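You operate a simulated robot arm through the tools that you are given. There is no shell and no other tool.

The job below is to be done with a simulated two-armed robot. You get a single attempt, and the scene is never put back.

TASK
Scrub the curry smears off the teal plate, then wipe it dry with the cloth.
Fine: dish brush first; brush and cloth back. Set down upright: orange dish brush.

The check looks at the end state, three seconds after you hand in, the way a careful person would. Anything else that was tipped, shoved, dropped, spilled or broken makes it a failure. Flat cloth is picked up by pressing the open fingertips on it (5 to 10 N) and closing them slowly along it; thin cloth reads only 2 to 8 mm in the jaws.

THE ROBOT
Two 7-joint arms with fingered hands on one trunk that stands fixed in place. Base frame: the origin is at the foot of the trunk, x ahead of it, y to its left, z up. Units: mm, degrees, N and s.
The left shoulder is at [70, 139, 1083], the right one opposite. With the tool pointing down near the work surface each hand reaches from about 460 to 840 mm from the base axis, measured 20 degrees to its own side. Payload 3.9 kg a hand.
The TCP of each hand is the grasp point between the finger pads, 29 mm short of the fingertips. In the tool frame z runs along the fingers and y along their closing line. The gripper opens to 100 mm; its body begins 34 mm behind the TCP. The gripper is a hand of 5 fingers: y runs from the thumb to the fingers, the wrist lies at [-15, -105, -177] in the tool frame, and closing takes about 1.5 s.
Orientation is that of the tool frame in the base frame, as a unit quaternion [x, y, z, w]. With the fingers straight down and the wrist toward the robot, the tool's x, y and z point along [0, 1, 0], [1, 0, 0] and [0, 0, -1] of the base frame.

THE INTERFACE
- The arms move only by the tool step_arm. It takes "left_moves", "right_moves" or both (then of equal length, played together; a hand with none holds still); each is one flat list of numbers, 6 for each row, row after row: the shift along the tool's x, y, z in cm, then the turn, a rotation vector about the tool's x, y, z in degrees. In form: [dx, dy, dz, wx, wy, wz, dx, dy, dz, wx, wy, wz, ...]. A call has 1 to 20 rows; each row is the pose to reach, as a shift and turn from the pose commanded when the call began, along the tool's axes at that moment. "left_grip" and "right_grip" are, for a hand that has rows, the gripper command, from -1 (fully open) to 1 (shut), values between in proportion, set as the call begins (left out, the last holds). Rows are played at 5 a second. More than 50 mm and 8.6 degrees between two rows, or a gripper value outside its range, and nothing of the call is played. Where a pose cannot be reached the arm comes as near as it can. A force on the tool above 40 N (or 10 N above the force at the start of the call, whichever is more), or a blocked arm, ends the call early, and 0.2 s more pass. The fingers move at their own pace (about 153 mm/s each) and stop on an object; they squeeze with about 23 N. The grip force told is the motor's: it shows also when the fingers shut on nothing. Time passes only in rows, and 0.2 s behind the last, so rows that repeat a pose let the fingers close. It gives the time, the measured TCP pose, the force on the tool (base axes), the opening and the grip force at its end, in the units of the frame above (readings bear some noise), with the torque about the TCP (base axes, N m) and any sound that the robot's microphone picked up.
- Cameras (640 x 400 px; columns grow to the right, rows downward): "scene" is now at [118.3, 51, 1398.6]; the picture's right is [0.59, -0.81, 0.00], its down [-0.50, -0.37, -0.78] and it looks along [0.63, 0.46, -0.62] (base axes); focal length 279 px, centre (320, 200). "left" rides on the left gripper at [-66, -86, -121] in its tool frame; the picture's right is [-0.76, -0.31, 0.58], its down [0.59, -0.70, 0.40] and it looks along [0.28, 0.64, 0.71] (tool axes); focal length 247 px, centre (320, 200). "right" rides on the right gripper at [66, -86, -121] in its tool frame; the picture's right is [-0.76, 0.31, -0.58], its down [-0.59, -0.70, 0.40] and it looks along [-0.28, 0.64, 0.71] (tool axes); focal length 247 px, centre (320, 200). There is no depth. A picture from a camera that has moved, and an enlarged one, comes with that camera's place and axes in the base frame and with its lens.
- capture(camera): a new picture of that camera. No time passes.
- raise_lower(by): slides the trunk up (or, below 0, down) by that many mm; the arms and the scene camera ride with it, the base frame stays. It gives what a move gives, with no picture.
- finger_targets(index, middle, ring, little, thumb_bend, thumb_turn, hand): sets how far each is bent, from 0 (flat) to 1 (curled in); at 0.3 the hand is open as for a grip, at 0.7 the pads meet at the TCP. One left out holds its place. A second passes; each finger stops where it meets its share of the squeeze, and holds until it gets a number again. A gripper value or a shape takes the hand back. It gives what a move gives, with no picture; readings hold the bend of each and the force on index, middle, ring, little, thumb and palm. thumb_turn goes from beside the hand (0) to across from the fingers (1), as for a grip.
- preshape(shape, hand): the hand has 5 fingers and takes this shape, open, in about a second: jaw (thumb against the fingers, like two jaws); tri (thumb and two fingers); tip (a fingertip pinch); poke (one finger out to press); point (the index stretched); flat (the hand flat); cup (the hand cupped); fist (a fist). The gripper value then closes the fingers along that shape, each until it touches; the sizes above hold for jaw. It gives what a move gives, with no picture.
- pan_tilt(pan, tilt): turns the head with the scene camera to pan (to the left, within 86 degrees either way) and tilt (down, from -29 to 69), counted from straight ahead of the robot. It gives what a move gives.
- close_up(camera, box): a new picture of the part [left, top, right, bottom] of that camera's present view, enlarged. No time passes.
- sign_off(): hands the job in; it is judged then, once.

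Nothing tells you positions but the pictures and the camera data. Unless the task says otherwise, let go and move clear before handing in.

The tools are called after "Emit:" as a command line: name --argument value ..., lists and objects as JSON in quotes. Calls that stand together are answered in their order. step_arm: Moves the arms, as the interface text tells. Its arguments: {"type":"object","properties":{"left_moves":{"type":"array"},"left_grip":{"type":"number"},"right_moves":{"type":"array"},"right_grip":{"type":"number"}},"required":[]} The other tools are called the same way: raise_lower (by) moves the trunk up or down; preshape (shape, hand) gives the hand a shape; finger_targets (index, middle, ring, little, thumb_bend, thumb_turn, hand) moves the fingers one by one; pan_tilt (pan, tilt) turns the head that bears the scene camera; capture (camera) takes a picture; close_up (camera, box) takes an enlarged picture of a part of a camera's view; sign_off () hands the job in.

At the start:

```text
time_s: 0.0
left_tool_pos: [377.8, 327.1, 1210.3]
left_tool_rot: [0.589, 0.808, -0.001, 0.0]
left_wrist_force: [0.3, 0.2, -0.4]
left_torque: [0.0, -0.01, 0.02]
left_width: 99.8
left_grip_force: 0.0
left_shape: jaw
left_bend: [0.3, 0.3, 0.3, 0.3, 0.3, 0.98]
left_finger forces: [0.0, 0.1, 0.1, 0.0, 0.1, 0.1]
right_tool_pos: [509.2, -0.9, 1177.3]
right_tool_rot: [0.589, 0.808, -0.001, 0.0]
right_wrist_force: [-0.8, 0.6, 0.6]
right_torque: [-0.02, -0.01, 0.0]
right_width: 99.8
right_grip_force: 0.2
right_shape: jaw
right_bend: [0.3, 0.3, 0.3, 0.3, 0.3, 0.98]
right_finger forces: [0.0, 0.0, 0.1, 0.0, 0.1, 0.1]
trunk travel left (down, up): [-725.0, 115.0]
head pan, tilt (commanded): [36.4, 38.4]
```

scene: 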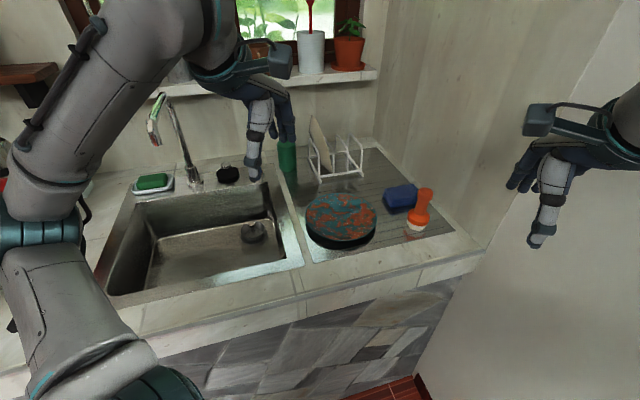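
right: 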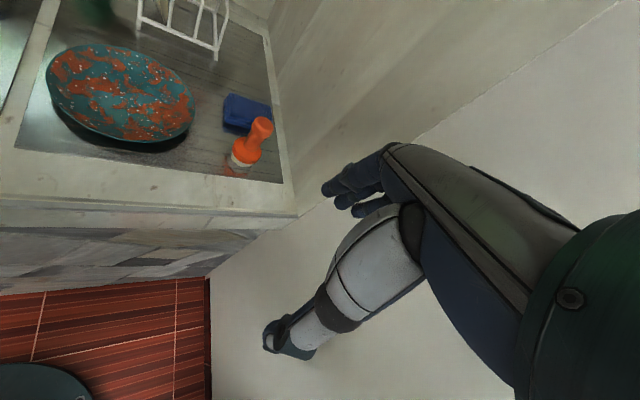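
left: 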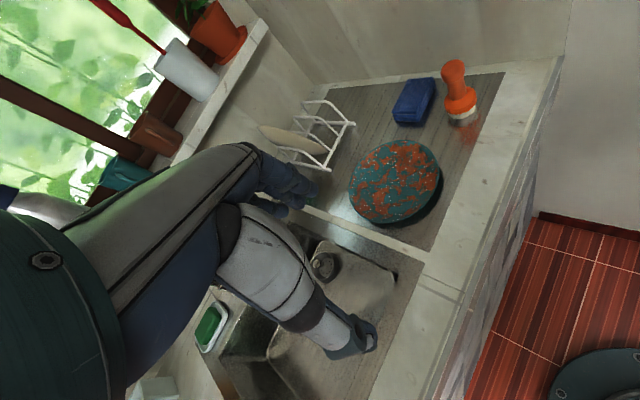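

I see a sink on the left, a drainboard with the smeared teal plate, a blue folded cloth or sponge and an orange dish brush standing on its right. I'll look closer before moving.

Emit:
close_up --camera "scene" --box '[280, 120, 480, 260]'

Emit:
close_up --camera "left" --box '[320, 40, 540, 240]'

Emit:
close_up --camera "right" --box '[30, 0, 310, 200]'

Emit:
close_up --camera "scene" --box '[100, 60, 300, 300]'

```text
2.86 times, centred on (380, 190) of scene
camera zoom: at [118.3, 51.0, 1398.6], right [0.59, -0.81, 0.0], down [-0.5, -0.37, -0.78], along [0.63, 0.46, -0.62], focal length 796 px, centre (149, 229)
```

zoom: 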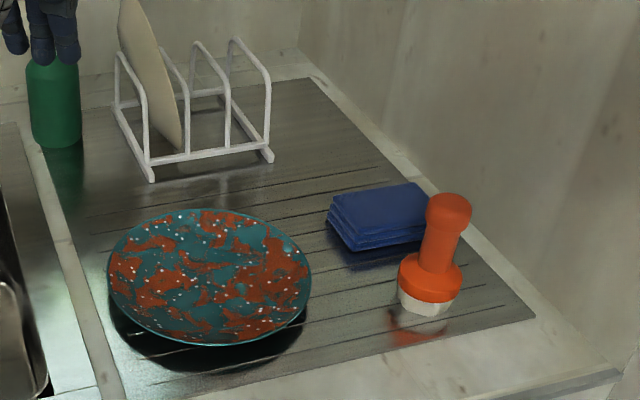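

```text
2.00 times, centred on (430, 140) of left
camera zoom: at [315.9, 238.6, 1331.0], right [-0.06, -0.81, -0.58], down [-0.85, 0.35, -0.4], along [0.52, 0.47, -0.71], focal length 494 px, centre (100, 320)
```

zoom: 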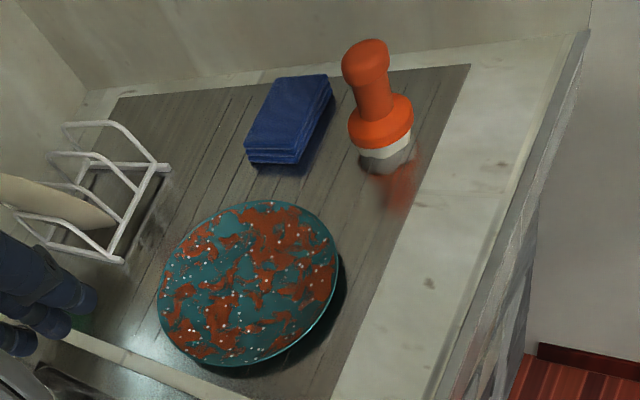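

```text
2.00 times, centred on (170, 100) of right
camera zoom: at [407.8, 34.7, 1297.9], right [0.52, -0.63, 0.58], down [-0.49, -0.78, -0.4], along [0.7, -0.07, -0.71], focal length 494 px, centre (620, 400)
```

zoom: 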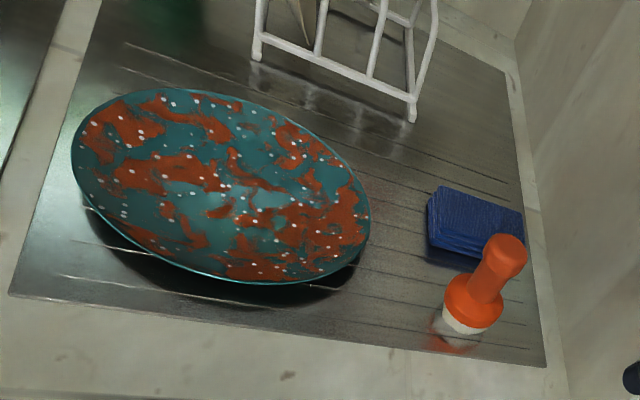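

```text
1.67 times, centred on (200, 180) of scene
camera zoom: at [118.3, 51.0, 1398.6], right [0.59, -0.81, 0.0], down [-0.5, -0.37, -0.78], along [0.63, 0.46, -0.62], focal length 465 px, centre (520, 233)
```

zoom: 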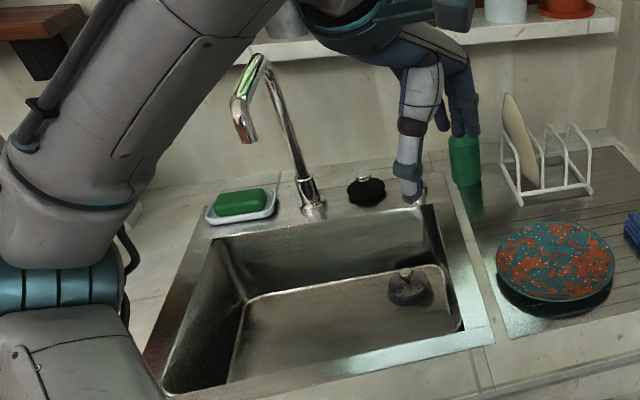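

The blue folded stack looks like the cloth, and the brush stands handle-up at about (690, 160). I'll turn the head to get a more direct view of the drainboard and check for anything else.

Emit:
pan_tilt --pan 20 --tilt 40

Emit:
capture --camera "scene"

Emit:
close_up --camera "scene" --box '[220, 110, 420, 235]'

```text
time_s: 0.8
left_tool_pos: [378.4, 327.5, 1210.8]
left_tool_rot: [0.589, 0.808, -0.001, 0.0]
left_wrist_force: [0.0, -0.2, -0.3]
left_torque: [-0.01, 0.02, 0.02]
left_width: 99.8
left_grip_force: 0.1
left_shape: jaw
left_bend: [0.3, 0.3, 0.3, 0.3, 0.3, 0.98]
left_finger forces: [0.1, 0.0, 0.0, 0.1, 0.1, 0.0]
right_tool_pos: [509.7, 0.1, 1177.1]
right_tool_rot: [0.59, 0.808, 0.0, 0.001]
right_wrist_force: [0.8, 0.9, 0.3]
right_torque: [0.0, -0.02, -0.03]
right_width: 99.6
right_grip_force: 0.0
right_shape: jaw
right_bend: [0.3, 0.3, 0.3, 0.3, 0.3, 0.98]
right_finger forces: [0.1, 0.1, 0.0, 0.0, 0.1, 0.1]
trunk travel left (down, up): [-725.0, 115.0]
head pan, tilt (commanded): [20.0, 40.0]
```

```text
taken
camera scene: at [128.8, 29.2, 1396.2], right [0.34, -0.94, 0.0], down [-0.6, -0.22, -0.77], along [0.72, 0.26, -0.64], focal length 279 px, centre (320, 200)
```

scene: 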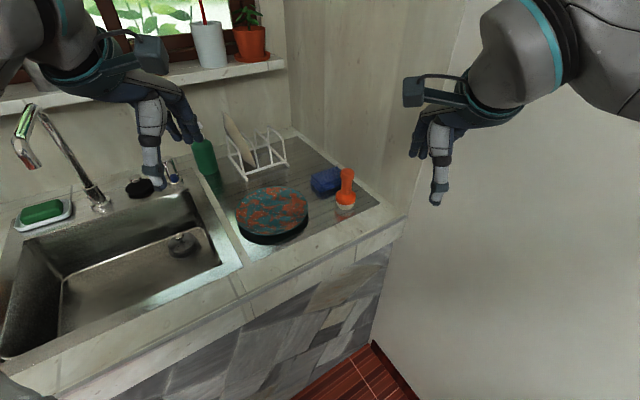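

```text
3.20 times, centred on (320, 172) of scene
camera zoom: at [128.8, 29.2, 1396.2], right [0.34, -0.94, 0.0], down [-0.6, -0.22, -0.77], along [0.72, 0.26, -0.64], focal length 892 px, centre (320, 288)
```

zoom: 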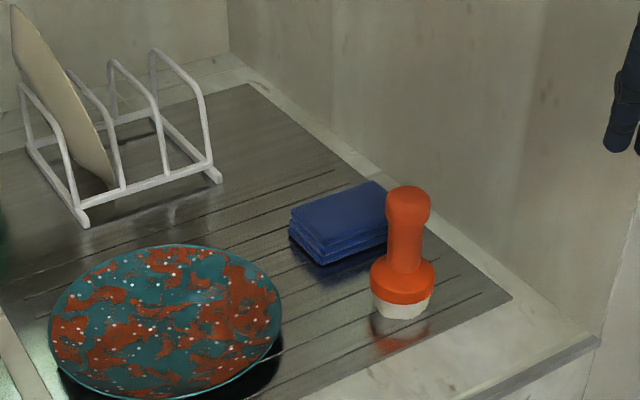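

The plate centre is at about (592, 332) with its rim near z 910. The brush is at about (713, 167) with its top near z 990, and the board surface is near z 878. I'll pull the right hand back out of the way first.

Emit:
step_arm --right_moves '[-2.2, -2.8, 0, 0, 0, 0, -4.5, -5.6, 0, 0, 0, 0, -6.8, -8.4, 0, 0, 0, 0, -9.0, -11.2, 0, 0, 0, 0]'

Emit:
capture --camera "scene"

```text
time_s: 1.8
left_tool_pos: [375.8, 326.5, 1212.4]
left_tool_rot: [0.589, 0.808, 0.002, 0.0]
left_wrist_force: [-0.3, -1.1, 0.2]
left_torque: [0.02, 0.0, 0.02]
left_width: 99.9
left_grip_force: 0.1
left_shape: jaw
left_bend: [0.3, 0.3, 0.3, 0.3, 0.3, 0.98]
left_finger forces: [0.1, 0.0, 0.0, 0.0, 0.1, 0.0]
right_tool_pos: [428.8, -123.3, 1177.4]
right_tool_rot: [0.59, 0.808, 0.0, 0.0]
right_wrist_force: [0.0, 0.6, -0.1]
right_torque: [0.06, -0.01, 0.03]
right_width: 99.8
right_grip_force: 0.1
right_shape: jaw
right_bend: [0.3, 0.3, 0.3, 0.3, 0.3, 0.98]
right_finger forces: [0.0, 0.0, 0.1, 0.0, 0.1, 0.0]
trunk travel left (down, up): [-725.0, 115.0]
head pan, tilt (commanded): [20.0, 40.0]
```

```text
taken
camera scene: at [127.7, 27.1, 1396.4], right [0.34, -0.94, 0.0], down [-0.6, -0.22, -0.77], along [0.72, 0.26, -0.64], focal length 279 px, centre (320, 200)
```

scene: 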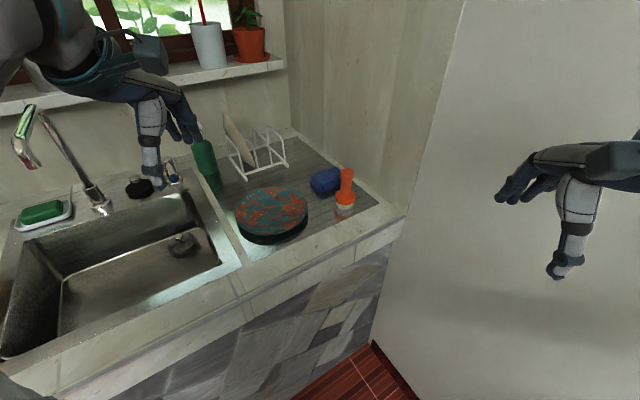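

The right hand is clear. Next I'll carry the left hand, still high, to a point just short of and above the brush.

Emit:
step_arm --left_moves '[-2.6, 2.7, 0.5, 0, 0, 0, -5.2, 5.4, 1.0, 0, 0, 0, -7.9, 8.0, 2.0, 0, 0, 0, -10.5, 10.7, 3.0, 0, 0, 0, -13.2, 13.4, 4.0, 0, 0, 0, -15.8, 16.1, 5.0, 0, 0, 0, -18.4, 18.7, 6.0, 0, 0, 0, -21.0, 21.4, 7.0, 0, 0, 0, -23.7, 24.1, 8.0, 0, 0, 0]' --left_grip -1

Emit:
capture --camera "left"

Emit:
capture --camera "scene"

```text
time_s: 3.8
left_tool_pos: [681.8, 173.7, 1133.2]
left_tool_rot: [0.59, 0.807, 0.001, 0.0]
left_wrist_force: [0.4, -0.5, -0.4]
left_torque: [0.04, 0.01, 0.0]
left_width: 99.8
left_grip_force: 0.1
left_shape: jaw
left_bend: [0.3, 0.3, 0.3, 0.3, 0.3, 0.98]
left_finger forces: [0.1, 0.1, 0.1, 0.1, 0.1, 0.0]
right_tool_pos: [432.6, -121.9, 1176.4]
right_tool_rot: [0.589, 0.808, 0.0, -0.001]
right_wrist_force: [-0.5, -1.3, -0.4]
right_torque: [0.03, 0.02, 0.01]
right_width: 99.7
right_grip_force: 0.1
right_shape: jaw
right_bend: [0.3, 0.3, 0.3, 0.3, 0.3, 0.98]
right_finger forces: [0.0, 0.0, 0.0, 0.1, 0.0, 0.1]
trunk travel left (down, up): [-725.0, 115.0]
head pan, tilt (commanded): [20.0, 40.0]
```

```text
taken
camera left: at [620.3, 85.2, 1252.3], right [-0.06, -0.81, -0.58], down [-0.85, 0.35, -0.4], along [0.52, 0.47, -0.71], focal length 247 px, centre (320, 200)
```

left: 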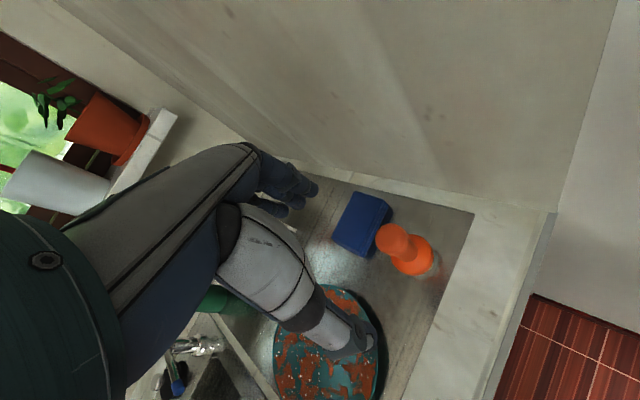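

```text
taken
camera scene: at [131.1, 27.8, 1396.0], right [0.34, -0.94, 0.0], down [-0.61, -0.22, -0.77], along [0.72, 0.26, -0.64], focal length 279 px, centre (320, 200)
```

scene: 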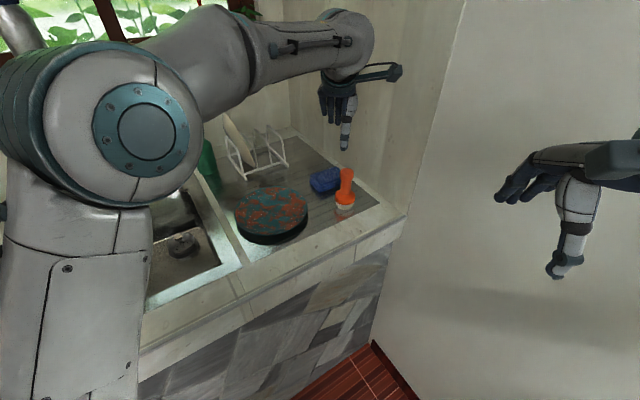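

Emit:
close_up --camera "left" --box '[300, 160, 500, 300]'

Emit:
close_up --camera "scene" --box '[220, 60, 420, 240]'

Emit:
capture --camera "right"

```text
2.86 times, centred on (400, 230) of left
camera zoom: at [620.3, 85.2, 1252.3], right [-0.06, -0.81, -0.58], down [-0.85, 0.35, -0.4], along [0.52, 0.47, -0.71], focal length 706 px, centre (91, 114)
```

zoom: 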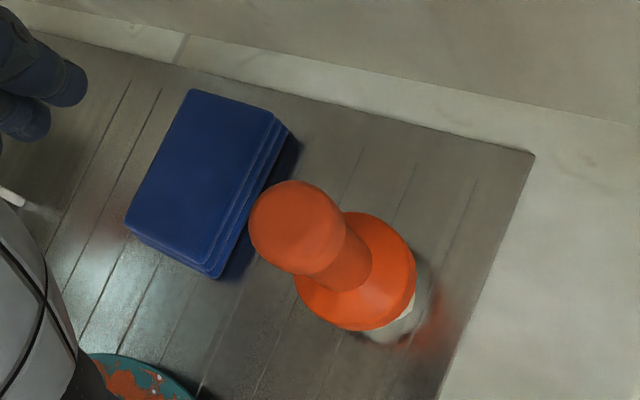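

```text
2.22 times, centred on (320, 150) of scene
camera zoom: at [131.1, 27.8, 1396.0], right [0.34, -0.94, 0.0], down [-0.61, -0.22, -0.77], along [0.72, 0.26, -0.64], focal length 620 px, centre (320, 311)
```

zoom: 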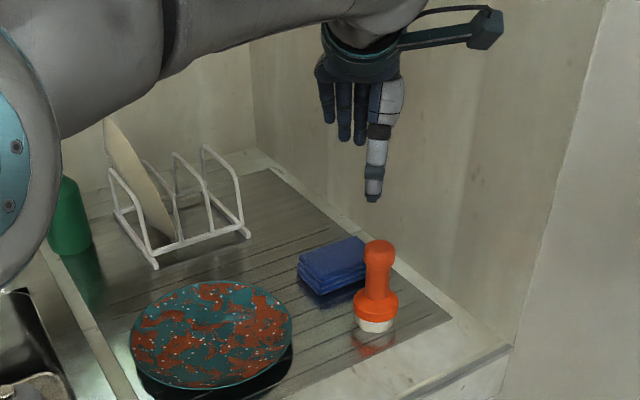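

```text
taken
camera right: at [331.2, -87.7, 1297.8], right [0.52, -0.63, 0.58], down [-0.49, -0.77, -0.4], along [0.7, -0.07, -0.71], focal length 247 px, centre (320, 200)
```

right: 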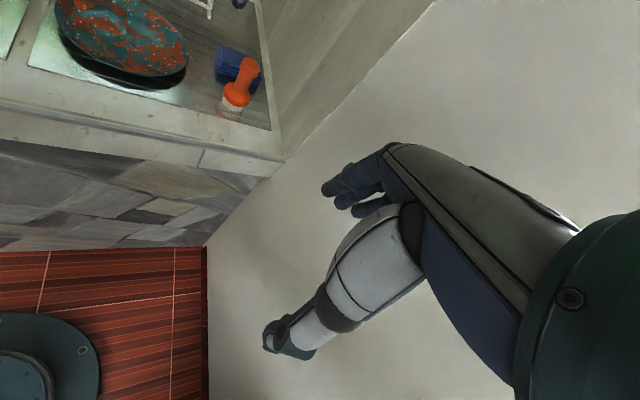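

The brush axis reads about (722, 165). I'll hover directly above it with the fingertips still clear of its top.

Emit:
step_arm --left_moves '[-1.0, 1.8, 2.0, 0, 0, 0, -2.1, 3.6, 5.0, 0, 0, 0, -2.1, 3.6, 8.0, 0, 0, 0, -2.1, 3.6, 8.0, 0, 0, 0]'

Emit:
capture --camera "left"

Emit:
close_up --camera "scene" --box '[280, 100, 420, 240]'

Emit:
close_up --camera "right" --box '[160, 0, 320, 140]'

```text
time_s: 4.8
left_tool_pos: [719.9, 165.5, 1051.6]
left_tool_rot: [0.589, 0.808, 0.0, 0.0]
left_wrist_force: [0.1, 1.2, 0.1]
left_torque: [-0.03, 0.03, 0.02]
left_width: 100.0
left_grip_force: 0.0
left_shape: jaw
left_bend: [0.3, 0.3, 0.3, 0.3, 0.3, 0.98]
left_finger forces: [0.0, 0.0, 0.0, 0.0, 0.0, 0.0]
right_tool_pos: [430.9, -121.1, 1177.9]
right_tool_rot: [0.589, 0.808, 0.001, -0.001]
right_wrist_force: [-0.4, 0.2, -0.4]
right_torque: [-0.01, -0.01, 0.0]
right_width: 99.9
right_grip_force: 0.0
right_shape: jaw
right_bend: [0.3, 0.3, 0.3, 0.3, 0.3, 0.98]
right_finger forces: [0.1, 0.0, 0.0, 0.0, 0.0, 0.0]
trunk travel left (down, up): [-725.0, 115.0]
head pan, tilt (commanded): [20.0, 40.0]
```

```text
taken
camera left: at [658.3, 78.2, 1172.1], right [-0.06, -0.81, -0.58], down [-0.85, 0.35, -0.4], along [0.52, 0.47, -0.71], focal length 247 px, centre (320, 200)
```

left: 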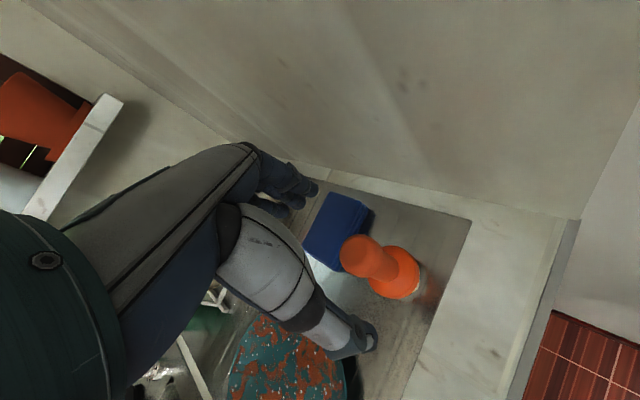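

```text
2.86 times, centred on (350, 170) of scene
camera zoom: at [129.4, 28.9, 1396.2], right [0.34, -0.94, 0.0], down [-0.6, -0.22, -0.77], along [0.72, 0.26, -0.64], focal length 796 px, centre (234, 286)
```

zoom: 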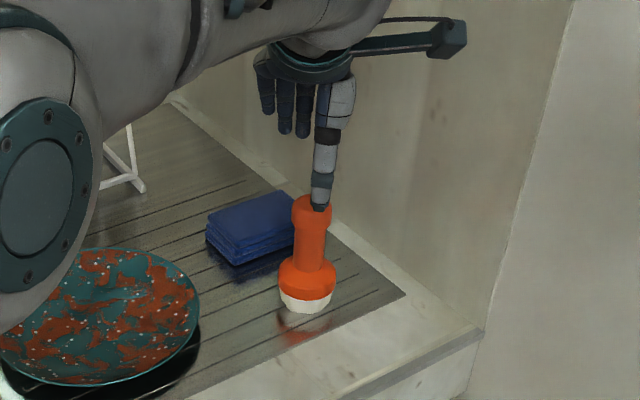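

```text
2.86 times, centred on (240, 70) of right
camera zoom: at [329.6, -86.7, 1298.4], right [0.52, -0.63, 0.58], down [-0.49, -0.78, -0.4], along [0.7, -0.07, -0.71], focal length 706 px, centre (549, 571)
```

zoom: 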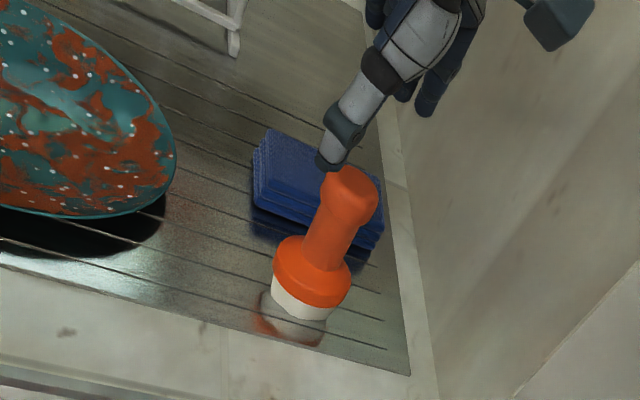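

The hand is centred over the brush. I'll go straight down with the fingers open around the handle and check before closing.

Emit:
step_arm --left_moves '[0, 0.1, 2.5, 0, 0, 0, 0, 0.1, 5.0, 0, 0, 0, 0, 0.1, 7.0, 0, 0, 0, 0, 0.1, 8.6, 0, 0, 0, 0, 0.1, 8.6, 0, 0, 0]'

Emit:
capture --camera "left"

Emit:
close_up --camera "scene" --box '[280, 100, 420, 240]'

Emit:
close_up --camera "right" --box '[160, 0, 320, 140]'

```text
time_s: 6.0
left_tool_pos: [720.0, 166.1, 965.6]
left_tool_rot: [0.589, 0.808, 0.0, 0.0]
left_wrist_force: [0.5, 0.3, 0.3]
left_torque: [0.02, 0.0, 0.02]
left_width: 99.9
left_grip_force: 0.1
left_shape: jaw
left_bend: [0.3, 0.3, 0.3, 0.3, 0.3, 0.98]
left_finger forces: [0.0, 0.0, 0.0, 0.0, 0.1, 0.1]
right_tool_pos: [430.8, -122.1, 1177.8]
right_tool_rot: [0.589, 0.808, -0.001, 0.0]
right_wrist_force: [0.5, 0.4, 0.1]
right_torque: [0.03, 0.03, 0.01]
right_width: 100.0
right_grip_force: 0.0
right_shape: jaw
right_bend: [0.3, 0.3, 0.3, 0.3, 0.3, 0.98]
right_finger forces: [0.0, 0.0, 0.0, 0.0, 0.1, 0.0]
trunk travel left (down, up): [-725.0, 115.0]
head pan, tilt (commanded): [20.0, 40.0]
```

```text
taken
camera left: at [659.6, 77.9, 1085.9], right [-0.06, -0.81, -0.58], down [-0.85, 0.35, -0.4], along [0.52, 0.47, -0.71], focal length 247 px, centre (320, 200)
```

left: 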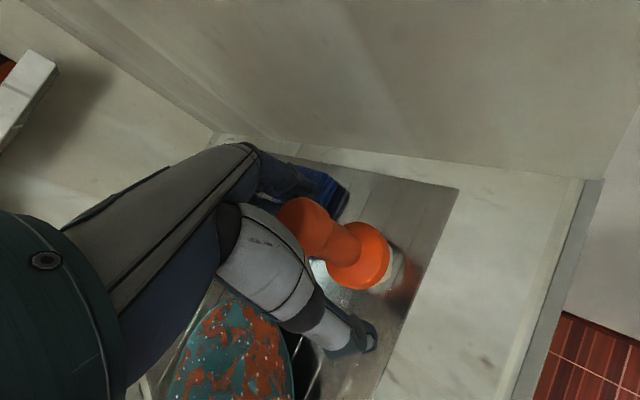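

```text
2.86 times, centred on (350, 170) of scene
camera zoom: at [128.6, 29.2, 1396.2], right [0.34, -0.94, 0.0], down [-0.6, -0.22, -0.77], along [0.72, 0.26, -0.64], focal length 796 px, centre (234, 286)
```

zoom: 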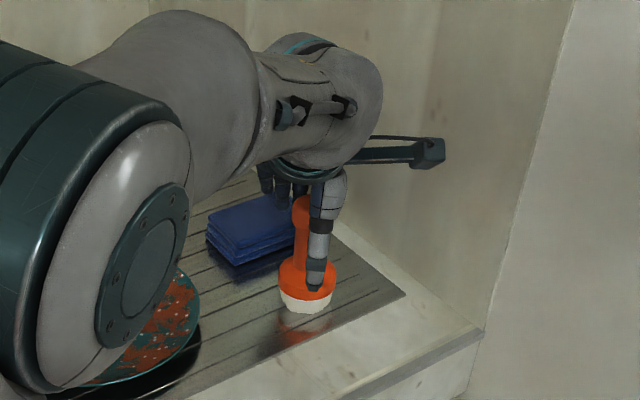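

```text
2.86 times, centred on (240, 70) of right
camera zoom: at [328.8, -86.5, 1298.7], right [0.52, -0.63, 0.58], down [-0.49, -0.78, -0.4], along [0.7, -0.07, -0.71], focal length 706 px, centre (549, 571)
```

zoom: 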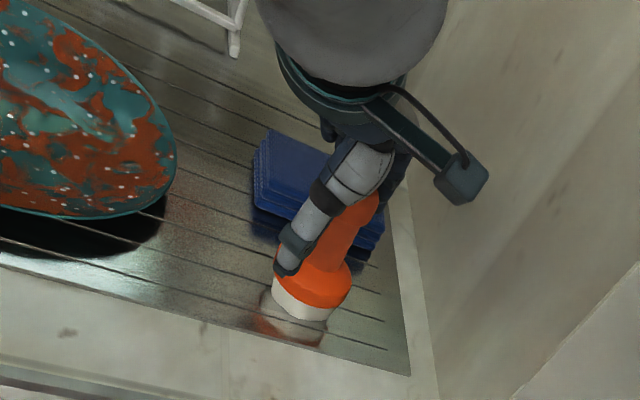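

The handle sits between the thumb and fingers. I'll close the grip now.

Emit:
step_arm --left_moves '[0, 0, 0, 0, 0, 0, 0, 0, 0, 0, 0, 0, 0, 0, 0, 0, 0, 0, 0, 0, 0, 0, 0, 0, 0, 0, 0, 0, 0, 0, 0, 0, 0, 0, 0, 0, 0, 0, 0, 0, 0, 0, 0, 0, 0, 0, 0, 0, 0, 0, 0, 0, 0, 0]' --left_grip 1

Emit:
capture --camera "left"

Emit:
close_up --camera "scene" --box '[280, 100, 420, 240]'

Emit:
close_up --camera "right" --box '[160, 0, 320, 140]'

```text
time_s: 8.0
left_tool_pos: [721.3, 166.2, 965.8]
left_tool_rot: [0.589, 0.808, 0.0, 0.0]
left_wrist_force: [0.5, -0.4, 0.0]
left_torque: [-0.01, 0.0, 0.02]
left_width: 22.5
left_grip_force: 22.9
left_shape: jaw
left_bend: [0.56, 0.56, 0.72, 0.61, 0.5, 1.0]
left_finger forces: [12.4, 6.9, 0.1, 0.0, 19.4, 0.1]
right_tool_pos: [430.5, -121.2, 1178.6]
right_tool_rot: [0.589, 0.808, -0.001, 0.0]
right_wrist_force: [-0.2, 0.1, -0.7]
right_torque: [0.01, -0.02, -0.03]
right_width: 99.5
right_grip_force: 0.0
right_shape: jaw
right_bend: [0.3, 0.3, 0.3, 0.3, 0.3, 0.98]
right_finger forces: [0.0, 0.1, 0.1, 0.0, 0.0, 0.1]
trunk travel left (down, up): [-725.0, 115.0]
head pan, tilt (commanded): [20.0, 40.0]
```

```text
taken
camera left: at [660.0, 77.9, 1085.9], right [-0.06, -0.81, -0.58], down [-0.85, 0.35, -0.4], along [0.52, 0.47, -0.71], focal length 247 px, centre (320, 200)
```

left: 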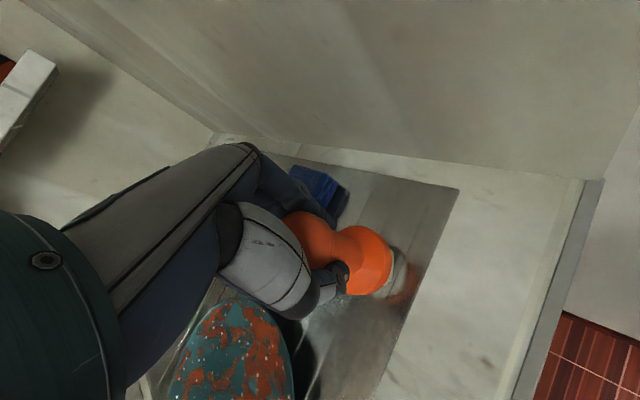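

```text
2.86 times, centred on (350, 170) of scene
camera zoom: at [129.0, 29.1, 1396.2], right [0.34, -0.94, 0.0], down [-0.6, -0.22, -0.77], along [0.72, 0.26, -0.64], focal length 796 px, centre (234, 286)
```

zoom: 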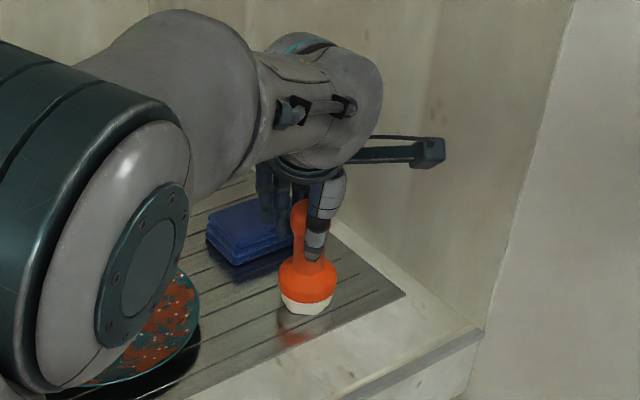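

```text
2.86 times, centred on (240, 70) of right
camera zoom: at [329.2, -86.5, 1298.5], right [0.52, -0.63, 0.58], down [-0.49, -0.78, -0.4], along [0.7, -0.07, -0.71], focal length 706 px, centre (549, 571)
```

zoom: 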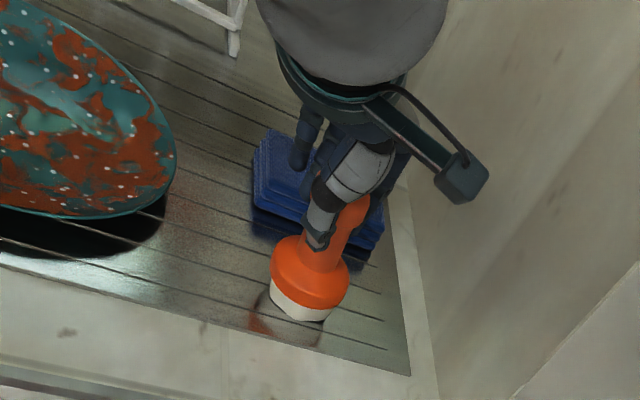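

The brush is gripped between the thumb, index and middle fingers, at about 22 mm wide. I'll lift it straight up a little and see how it hangs.

Emit:
step_arm --left_moves '[0, 0, -0.5, 0, 0, 0, 0, 0, -1.5, 0, 0, 0, 0, 0, -3.0, 0, 0, 0, 0, 0, -5.0, 0, 0, 0, 0, 0, -7.0, 0, 0, 0, 0, 0, -7.0, 0, 0, 0]'

Emit:
capture --camera "left"

Emit:
close_up --camera "scene" --box '[280, 100, 420, 240]'

Emit:
close_up --camera "right" --box '[160, 0, 320, 140]'

```text
time_s: 9.4
left_tool_pos: [722.0, 168.3, 1034.7]
left_tool_rot: [0.588, 0.809, 0.0, 0.0]
left_wrist_force: [0.1, 0.3, -0.4]
left_torque: [-0.02, 0.0, -0.05]
left_width: 22.4
left_grip_force: 23.2
left_shape: jaw
left_bend: [0.56, 0.56, 0.72, 0.61, 0.5, 1.0]
left_finger forces: [12.4, 7.0, 0.0, 0.1, 19.4, 0.0]
right_tool_pos: [431.2, -121.3, 1178.9]
right_tool_rot: [0.589, 0.808, 0.0, 0.0]
right_wrist_force: [-0.3, -0.7, -0.4]
right_torque: [-0.02, 0.01, 0.0]
right_width: 100.0
right_grip_force: 0.0
right_shape: jaw
right_bend: [0.3, 0.3, 0.3, 0.3, 0.3, 0.98]
right_finger forces: [0.1, 0.1, 0.1, 0.1, 0.0, 0.0]
trunk travel left (down, up): [-725.0, 115.0]
head pan, tilt (commanded): [20.0, 40.0]
```

```text
taken
camera left: at [660.0, 78.0, 1155.6], right [-0.06, -0.81, -0.58], down [-0.85, 0.35, -0.4], along [0.52, 0.47, -0.71], focal length 247 px, centre (320, 200)
```

left: 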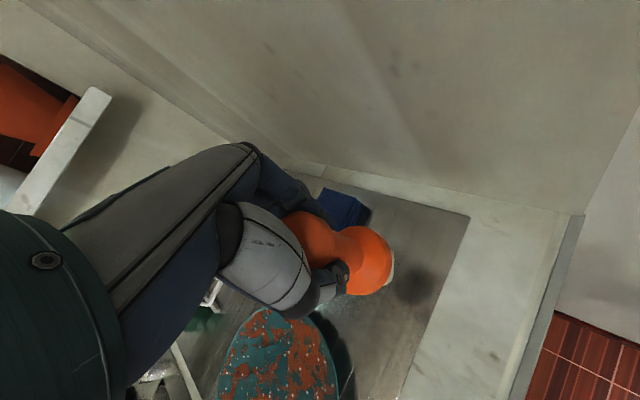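

```text
2.86 times, centred on (350, 170) of scene
camera zoom: at [129.3, 29.2, 1396.2], right [0.34, -0.94, 0.0], down [-0.6, -0.22, -0.77], along [0.72, 0.26, -0.64], focal length 796 px, centre (234, 286)
```

zoom: 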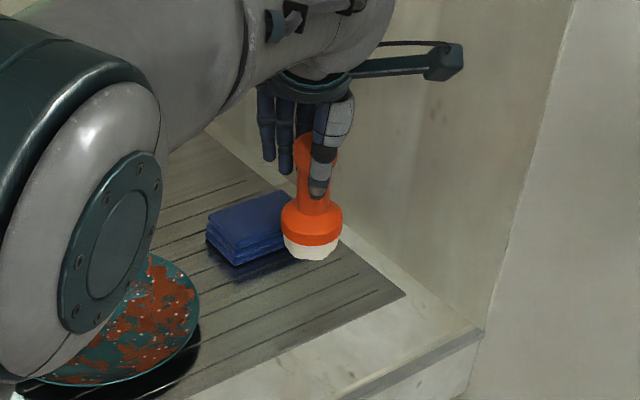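

```text
2.86 times, centred on (240, 70) of right
camera zoom: at [329.5, -86.5, 1298.4], right [0.52, -0.63, 0.58], down [-0.49, -0.78, -0.4], along [0.7, -0.07, -0.71], focal length 706 px, centre (549, 571)
```

zoom: 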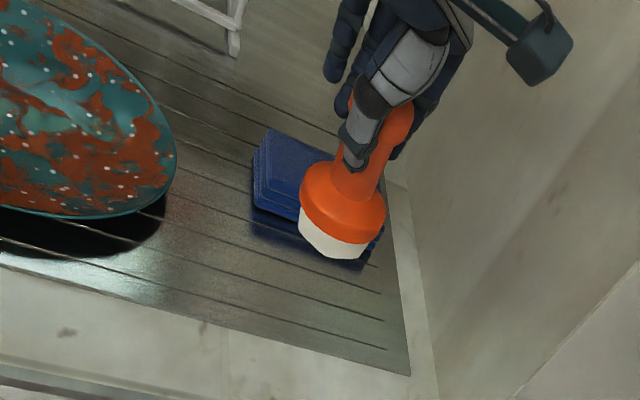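

The brush hangs practically upright with about 92 mm from TCP to bristle ends. I'll carry it over to above the plate centre and take a look at the plate.

Emit:
step_arm --left_moves '[0.5, -0.2, -1.5, 0, 0, 0, 4.0, -1.5, -2.6, 0, 0, 0, 8.0, -2.9, -2.6, 0, 0, 0, 12.0, -4.4, -2.6, 0, 0, 0, 16.0, -5.9, -2.6, 0, 0, 0, 19.7, -7.3, -2.6, 0, 0, 0, 19.7, -7.3, -2.6, 0, 0, 0]'

Emit:
capture --camera "left"

Emit:
capture --camera "scene"

Emit:
close_up --camera "right" --box '[0, 0, 300, 140]'

```text
time_s: 11.0
left_tool_pos: [593.4, 329.7, 1061.6]
left_tool_rot: [0.59, 0.808, 0.0, 0.001]
left_wrist_force: [-0.7, -0.5, -1.1]
left_torque: [0.01, 0.02, 0.01]
left_width: 22.2
left_grip_force: 23.4
left_shape: jaw
left_bend: [0.56, 0.56, 0.72, 0.61, 0.5, 1.0]
left_finger forces: [12.3, 7.3, 0.0, 0.0, 19.4, 0.0]
right_tool_pos: [430.6, -121.9, 1177.1]
right_tool_rot: [0.589, 0.808, 0.0, -0.001]
right_wrist_force: [0.1, 0.8, 0.5]
right_torque: [0.02, -0.01, -0.02]
right_width: 100.0
right_grip_force: 0.1
right_shape: jaw
right_bend: [0.3, 0.3, 0.3, 0.3, 0.3, 0.98]
right_finger forces: [0.1, 0.0, 0.0, 0.0, 0.1, 0.1]
trunk travel left (down, up): [-725.0, 115.0]
head pan, tilt (commanded): [20.0, 40.0]
```

```text
taken
camera left: at [531.9, 241.4, 1180.6], right [-0.06, -0.81, -0.58], down [-0.85, 0.35, -0.4], along [0.52, 0.47, -0.71], focal length 247 px, centre (320, 200)
```

left: 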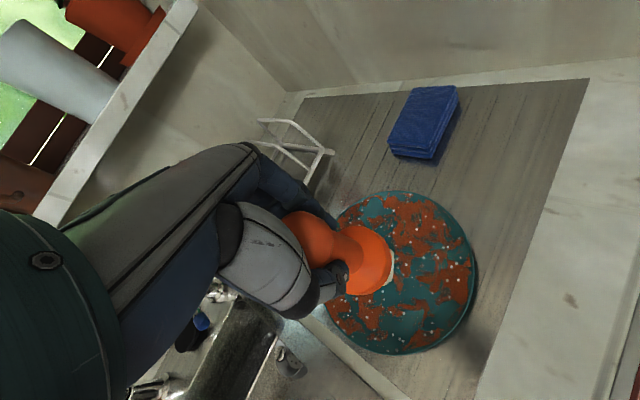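

```text
taken
camera scene: at [129.7, 28.3, 1396.1], right [0.34, -0.94, 0.0], down [-0.6, -0.22, -0.77], along [0.72, 0.26, -0.64], focal length 279 px, centre (320, 200)
```

scene: 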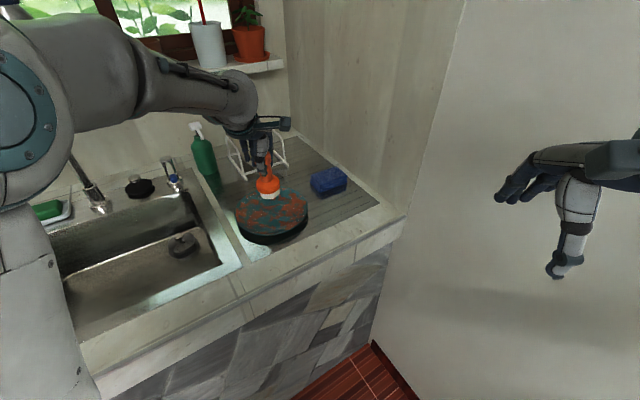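

```text
2.13 times, centred on (150, 70) of right
camera zoom: at [329.9, -87.3, 1298.3], right [0.52, -0.63, 0.58], down [-0.49, -0.78, -0.4], along [0.7, -0.07, -0.71], focal length 527 px, centre (683, 477)
```

zoom: 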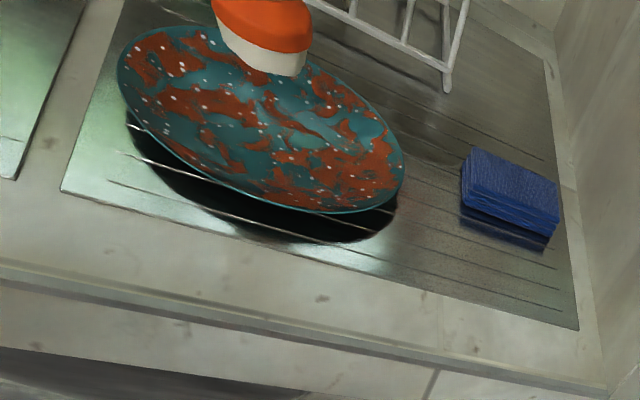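

Emit:
close_up --camera "left" --box '[280, 80, 500, 360]'

Emit:
close_up --camera "scene" --box '[220, 120, 360, 260]'

```text
1.43 times, centred on (390, 220) of left
camera zoom: at [531.9, 241.4, 1180.6], right [-0.06, -0.81, -0.58], down [-0.85, 0.35, -0.4], along [0.52, 0.47, -0.71], focal length 353 px, centre (220, 171)
```

zoom: 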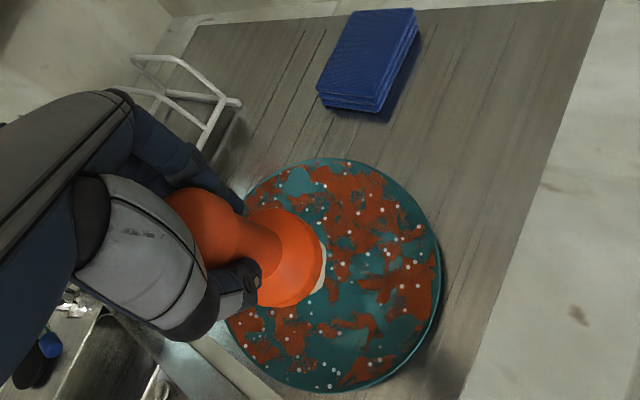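

```text
2.86 times, centred on (290, 190) of scene
camera zoom: at [129.7, 28.3, 1396.1], right [0.34, -0.94, 0.0], down [-0.6, -0.22, -0.77], along [0.72, 0.26, -0.64], focal length 796 px, centre (406, 229)
```

zoom: 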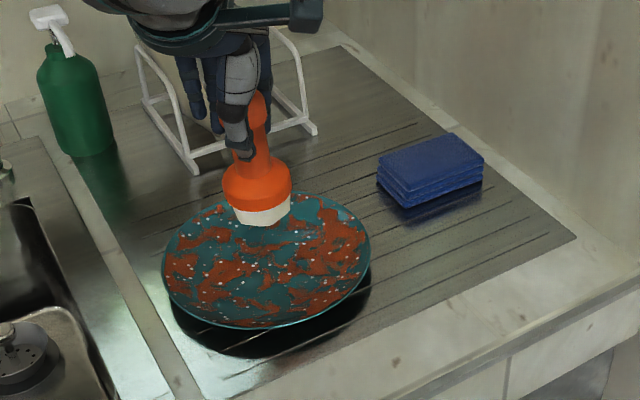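

The plate sits under the brush as expected, centre about (594, 331), radius about 94 mm. I'll lower the brush toward the plate centre in steps to find contact by force.

Emit:
step_arm --left_moves '[0, 0, 2.0, 0, 0, 0, 0, 0, 4.0, 0, 0, 0, 0, 0, 5.5, 0, 0, 0, 0, 0, 6.5, 0, 0, 0, 0, 0, 6.5, 0, 0, 0]'

Emit:
close_up --camera "scene" --box '[220, 120, 360, 260]'

Emit:
close_up --camera "right" --box '[0, 0, 220, 140]'

```text
time_s: 12.2
left_tool_pos: [591.0, 329.5, 996.9]
left_tool_rot: [0.589, 0.808, 0.0, 0.0]
left_wrist_force: [0.3, -0.1, -1.2]
left_torque: [0.0, 0.03, 0.02]
left_width: 22.4
left_grip_force: 22.7
left_shape: jaw
left_bend: [0.56, 0.56, 0.72, 0.61, 0.5, 1.0]
left_finger forces: [12.6, 7.3, 0.0, 0.0, 19.4, 0.0]
right_tool_pos: [430.3, -121.8, 1177.5]
right_tool_rot: [0.589, 0.808, 0.0, 0.0]
right_wrist_force: [0.0, 0.0, -0.3]
right_torque: [0.02, 0.03, 0.0]
right_width: 99.7
right_grip_force: 0.1
right_shape: jaw
right_bend: [0.3, 0.3, 0.3, 0.3, 0.3, 0.98]
right_finger forces: [0.1, 0.1, 0.0, 0.0, 0.0, 0.2]
trunk travel left (down, up): [-725.0, 115.0]
head pan, tilt (commanded): [20.0, 40.0]
```

```text
2.86 times, centred on (290, 190) of scene
camera zoom: at [128.8, 29.1, 1396.2], right [0.34, -0.94, 0.0], down [-0.6, -0.22, -0.77], along [0.72, 0.26, -0.64], focal length 796 px, centre (406, 229)
```

zoom: 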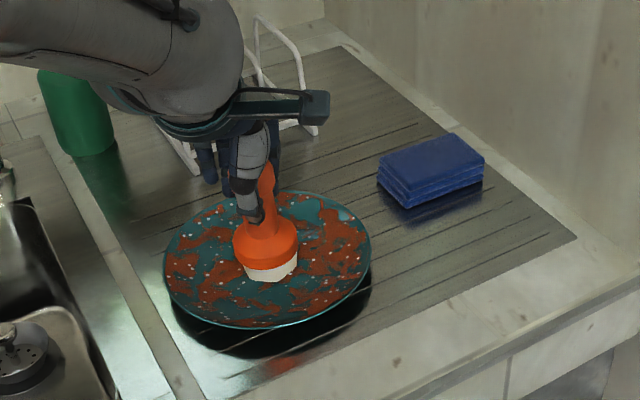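

```text
2.86 times, centred on (110, 70) of right
camera zoom: at [329.0, -86.6, 1298.6], right [0.52, -0.63, 0.58], down [-0.49, -0.78, -0.4], along [0.7, -0.07, -0.71], focal length 706 px, centre (920, 571)
```

zoom: 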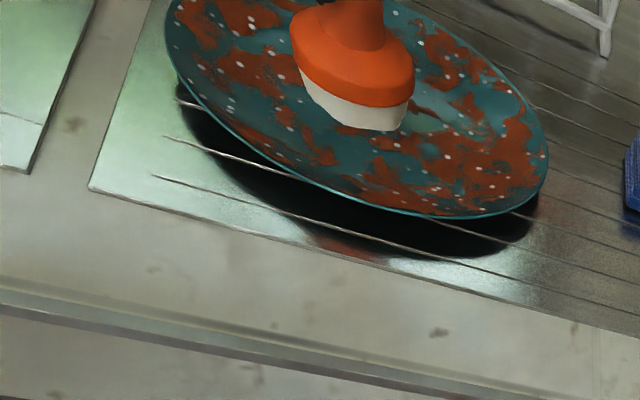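

Emit:
step_arm --left_moves '[0, 0, 0.3, 0, 0, 0, 0, 0, 0.6, 0, 0, 0, 0, 0, 0.6, 0, 0, 0]'

```text
time_s: 13.0
left_tool_pos: [592.0, 330.6, 990.6]
left_tool_rot: [0.589, 0.808, 0.0, 0.0]
left_wrist_force: [0.0, -0.8, -1.4]
left_torque: [0.04, 0.0, -0.02]
left_width: 22.2
left_grip_force: 23.1
left_shape: jaw
left_bend: [0.56, 0.56, 0.72, 0.61, 0.5, 1.0]
left_finger forces: [12.5, 7.3, 0.1, 0.0, 19.3, 0.0]
right_tool_pos: [429.8, -121.4, 1178.0]
right_tool_rot: [0.589, 0.808, 0.0, 0.0]
right_wrist_force: [-0.2, -0.2, 0.0]
right_torque: [0.01, 0.04, 0.03]
right_width: 99.4
right_grip_force: 0.1
right_shape: jaw
right_bend: [0.3, 0.3, 0.3, 0.3, 0.3, 0.98]
right_finger forces: [0.1, 0.0, 0.0, 0.1, 0.0, 0.1]
trunk travel left (down, up): [-725.0, 115.0]
head pan, tilt (commanded): [20.0, 40.0]
```

Emit:
step_arm --left_moves '[0, 0, 0.2, 0, 0, 0, 0, 0, 0.4, 0, 0, 0, 0, 0, 0.4, 0, 0, 0]'

Emit:
close_up --camera "right" --box '[0, 0, 220, 140]'

```text
time_s: 13.8
left_tool_pos: [591.1, 332.2, 987.3]
left_tool_rot: [0.59, 0.808, 0.0, 0.001]
left_wrist_force: [0.3, 0.0, -0.6]
left_torque: [0.0, 0.0, -0.02]
left_width: 22.2
left_grip_force: 22.8
left_shape: jaw
left_bend: [0.56, 0.56, 0.72, 0.61, 0.5, 1.0]
left_finger forces: [12.4, 7.3, 0.1, 0.0, 19.4, 0.1]
right_tool_pos: [430.4, -122.1, 1177.8]
right_tool_rot: [0.589, 0.808, 0.0, 0.0]
right_wrist_force: [-0.9, -1.0, -0.1]
right_torque: [0.0, 0.0, 0.03]
right_width: 99.9
right_grip_force: 0.1
right_shape: jaw
right_bend: [0.3, 0.3, 0.3, 0.3, 0.3, 0.98]
right_finger forces: [0.0, 0.0, 0.0, 0.0, 0.0, 0.0]
trunk travel left (down, up): [-725.0, 115.0]
head pan, tilt (commanded): [20.0, 40.0]
```

```text
2.86 times, centred on (110, 70) of right
camera zoom: at [329.2, -86.5, 1298.5], right [0.52, -0.63, 0.58], down [-0.49, -0.78, -0.4], along [0.7, -0.07, -0.71], focal length 706 px, centre (920, 571)
```

zoom: 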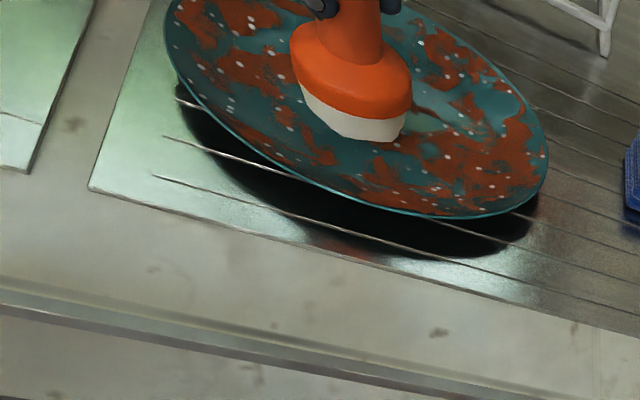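

No contact yet, so I'll keep lowering in small steps.

Emit:
step_arm --left_moves '[0, 0, 0.2, 0, 0, 0, 0, 0, 0.4, 0, 0, 0, 0, 0, 0.4, 0, 0, 0]'

```text
time_s: 14.6
left_tool_pos: [591.2, 331.9, 982.6]
left_tool_rot: [0.59, 0.808, 0.0, -0.001]
left_wrist_force: [-0.7, 0.4, -1.0]
left_torque: [0.01, 0.01, 0.0]
left_width: 22.2
left_grip_force: 22.4
left_shape: jaw
left_bend: [0.56, 0.56, 0.72, 0.61, 0.5, 1.0]
left_finger forces: [12.5, 7.2, 0.0, 0.0, 19.3, 0.0]
right_tool_pos: [430.9, -121.0, 1177.7]
right_tool_rot: [0.589, 0.808, 0.001, 0.0]
right_wrist_force: [0.2, 0.1, 0.7]
right_torque: [0.01, 0.02, -0.05]
right_width: 100.0
right_grip_force: 0.2
right_shape: jaw
right_bend: [0.3, 0.3, 0.3, 0.3, 0.3, 0.98]
right_finger forces: [0.0, 0.0, 0.0, 0.0, 0.0, 0.0]
trunk travel left (down, up): [-725.0, 115.0]
head pan, tilt (commanded): [20.0, 40.0]
```

Emit:
step_arm --left_moves '[0, 0, 0.2, 0, 0, 0, 0, 0, 0.3, 0, 0, 0, 0, 0, 0.3, 0, 0, 0]'

Emit:
close_up --camera "right" --box '[0, 0, 220, 140]'

Emit:
close_up --camera "scene" --box '[220, 140, 340, 260]'

```text
time_s: 15.4
left_tool_pos: [590.6, 332.7, 978.9]
left_tool_rot: [0.589, 0.808, 0.0, 0.0]
left_wrist_force: [0.2, -0.6, -1.3]
left_torque: [0.01, -0.01, -0.01]
left_width: 22.1
left_grip_force: 23.1
left_shape: jaw
left_bend: [0.56, 0.56, 0.72, 0.61, 0.5, 1.0]
left_finger forces: [12.6, 7.3, 0.0, 0.0, 19.3, 0.1]
right_tool_pos: [430.7, -121.4, 1177.7]
right_tool_rot: [0.589, 0.808, 0.0, 0.0]
right_wrist_force: [0.0, 0.2, -0.3]
right_torque: [0.05, -0.03, -0.03]
right_width: 99.6
right_grip_force: 0.1
right_shape: jaw
right_bend: [0.3, 0.3, 0.3, 0.3, 0.3, 0.98]
right_finger forces: [0.0, 0.1, 0.1, 0.1, 0.1, 0.0]
trunk travel left (down, up): [-725.0, 115.0]
head pan, tilt (commanded): [20.0, 40.0]
```

```text
2.86 times, centred on (110, 70) of right
camera zoom: at [329.2, -86.5, 1298.5], right [0.52, -0.63, 0.58], down [-0.49, -0.78, -0.4], along [0.7, -0.07, -0.71], focal length 706 px, centre (920, 571)
```

zoom: 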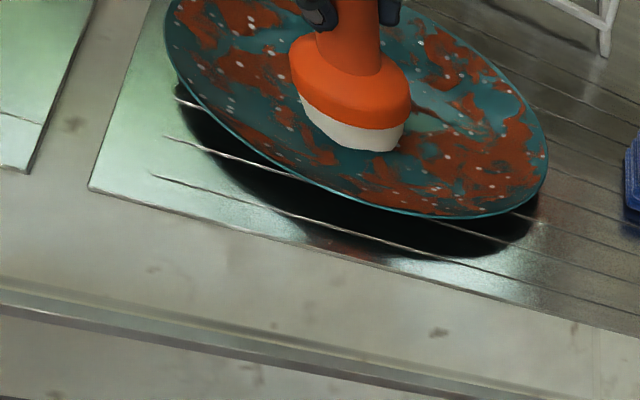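

```text
3.33 times, centred on (280, 200) of scene
camera zoom: at [129.0, 29.1, 1396.2], right [0.34, -0.94, 0.0], down [-0.6, -0.22, -0.77], along [0.72, 0.26, -0.64], focal length 929 px, centre (453, 200)
```

zoom: 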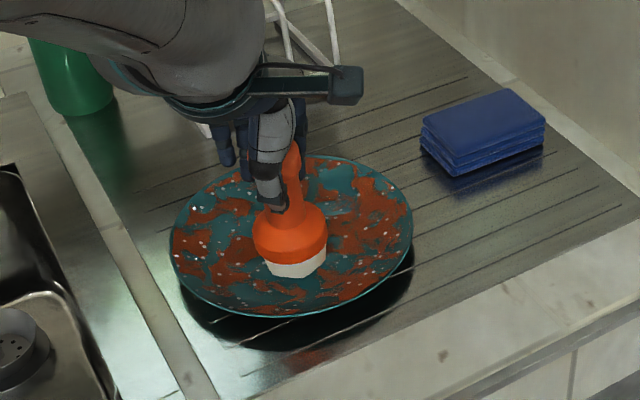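

Emit:
step_arm --left_moves '[0, 0, 0.15, 0, 0, 0, 0, 0, 0.3, 0, 0, 0, 0, 0, 0.3, 0, 0, 0]'

```text
time_s: 16.2
left_tool_pos: [590.5, 332.0, 976.4]
left_tool_rot: [0.589, 0.808, 0.0, 0.0]
left_wrist_force: [-0.6, -0.1, -0.9]
left_torque: [0.03, 0.0, 0.01]
left_width: 22.4
left_grip_force: 22.9
left_shape: jaw
left_bend: [0.56, 0.56, 0.72, 0.61, 0.5, 1.0]
left_finger forces: [12.5, 7.3, 0.0, 0.0, 19.2, 0.0]
right_tool_pos: [429.7, -121.7, 1178.6]
right_tool_rot: [0.589, 0.808, 0.0, 0.0]
right_wrist_force: [0.3, -0.2, -0.3]
right_torque: [0.02, 0.03, -0.04]
right_width: 100.1
right_grip_force: 0.1
right_shape: jaw
right_bend: [0.3, 0.3, 0.3, 0.3, 0.3, 0.98]
right_finger forces: [0.0, 0.1, 0.0, 0.1, 0.1, 0.0]
trunk travel left (down, up): [-725.0, 115.0]
head pan, tilt (commanded): [20.0, 40.0]
```

Emit:
step_arm --left_moves '[0, 0, 0.15, 0, 0, 0, 0, 0, 0.3, 0, 0, 0, 0, 0, 0.3, 0, 0, 0]'

```text
time_s: 17.0
left_tool_pos: [591.5, 331.9, 972.7]
left_tool_rot: [0.589, 0.808, 0.0, 0.0]
left_wrist_force: [-0.4, 0.2, -0.9]
left_torque: [0.01, 0.0, 0.0]
left_width: 22.0
left_grip_force: 23.1
left_shape: jaw
left_bend: [0.56, 0.56, 0.72, 0.61, 0.5, 1.0]
left_finger forces: [12.4, 7.4, 0.0, 0.1, 19.3, 0.0]
right_tool_pos: [431.9, -120.7, 1177.3]
right_tool_rot: [0.59, 0.808, 0.0, -0.001]
right_wrist_force: [0.4, 0.8, 0.0]
right_torque: [0.02, 0.0, -0.03]
right_width: 99.7
right_grip_force: 0.1
right_shape: jaw
right_bend: [0.3, 0.3, 0.3, 0.3, 0.3, 0.98]
right_finger forces: [0.0, 0.0, 0.0, 0.0, 0.1, 0.0]
trunk travel left (down, up): [-725.0, 115.0]
head pan, tilt (commanded): [20.0, 40.0]
```

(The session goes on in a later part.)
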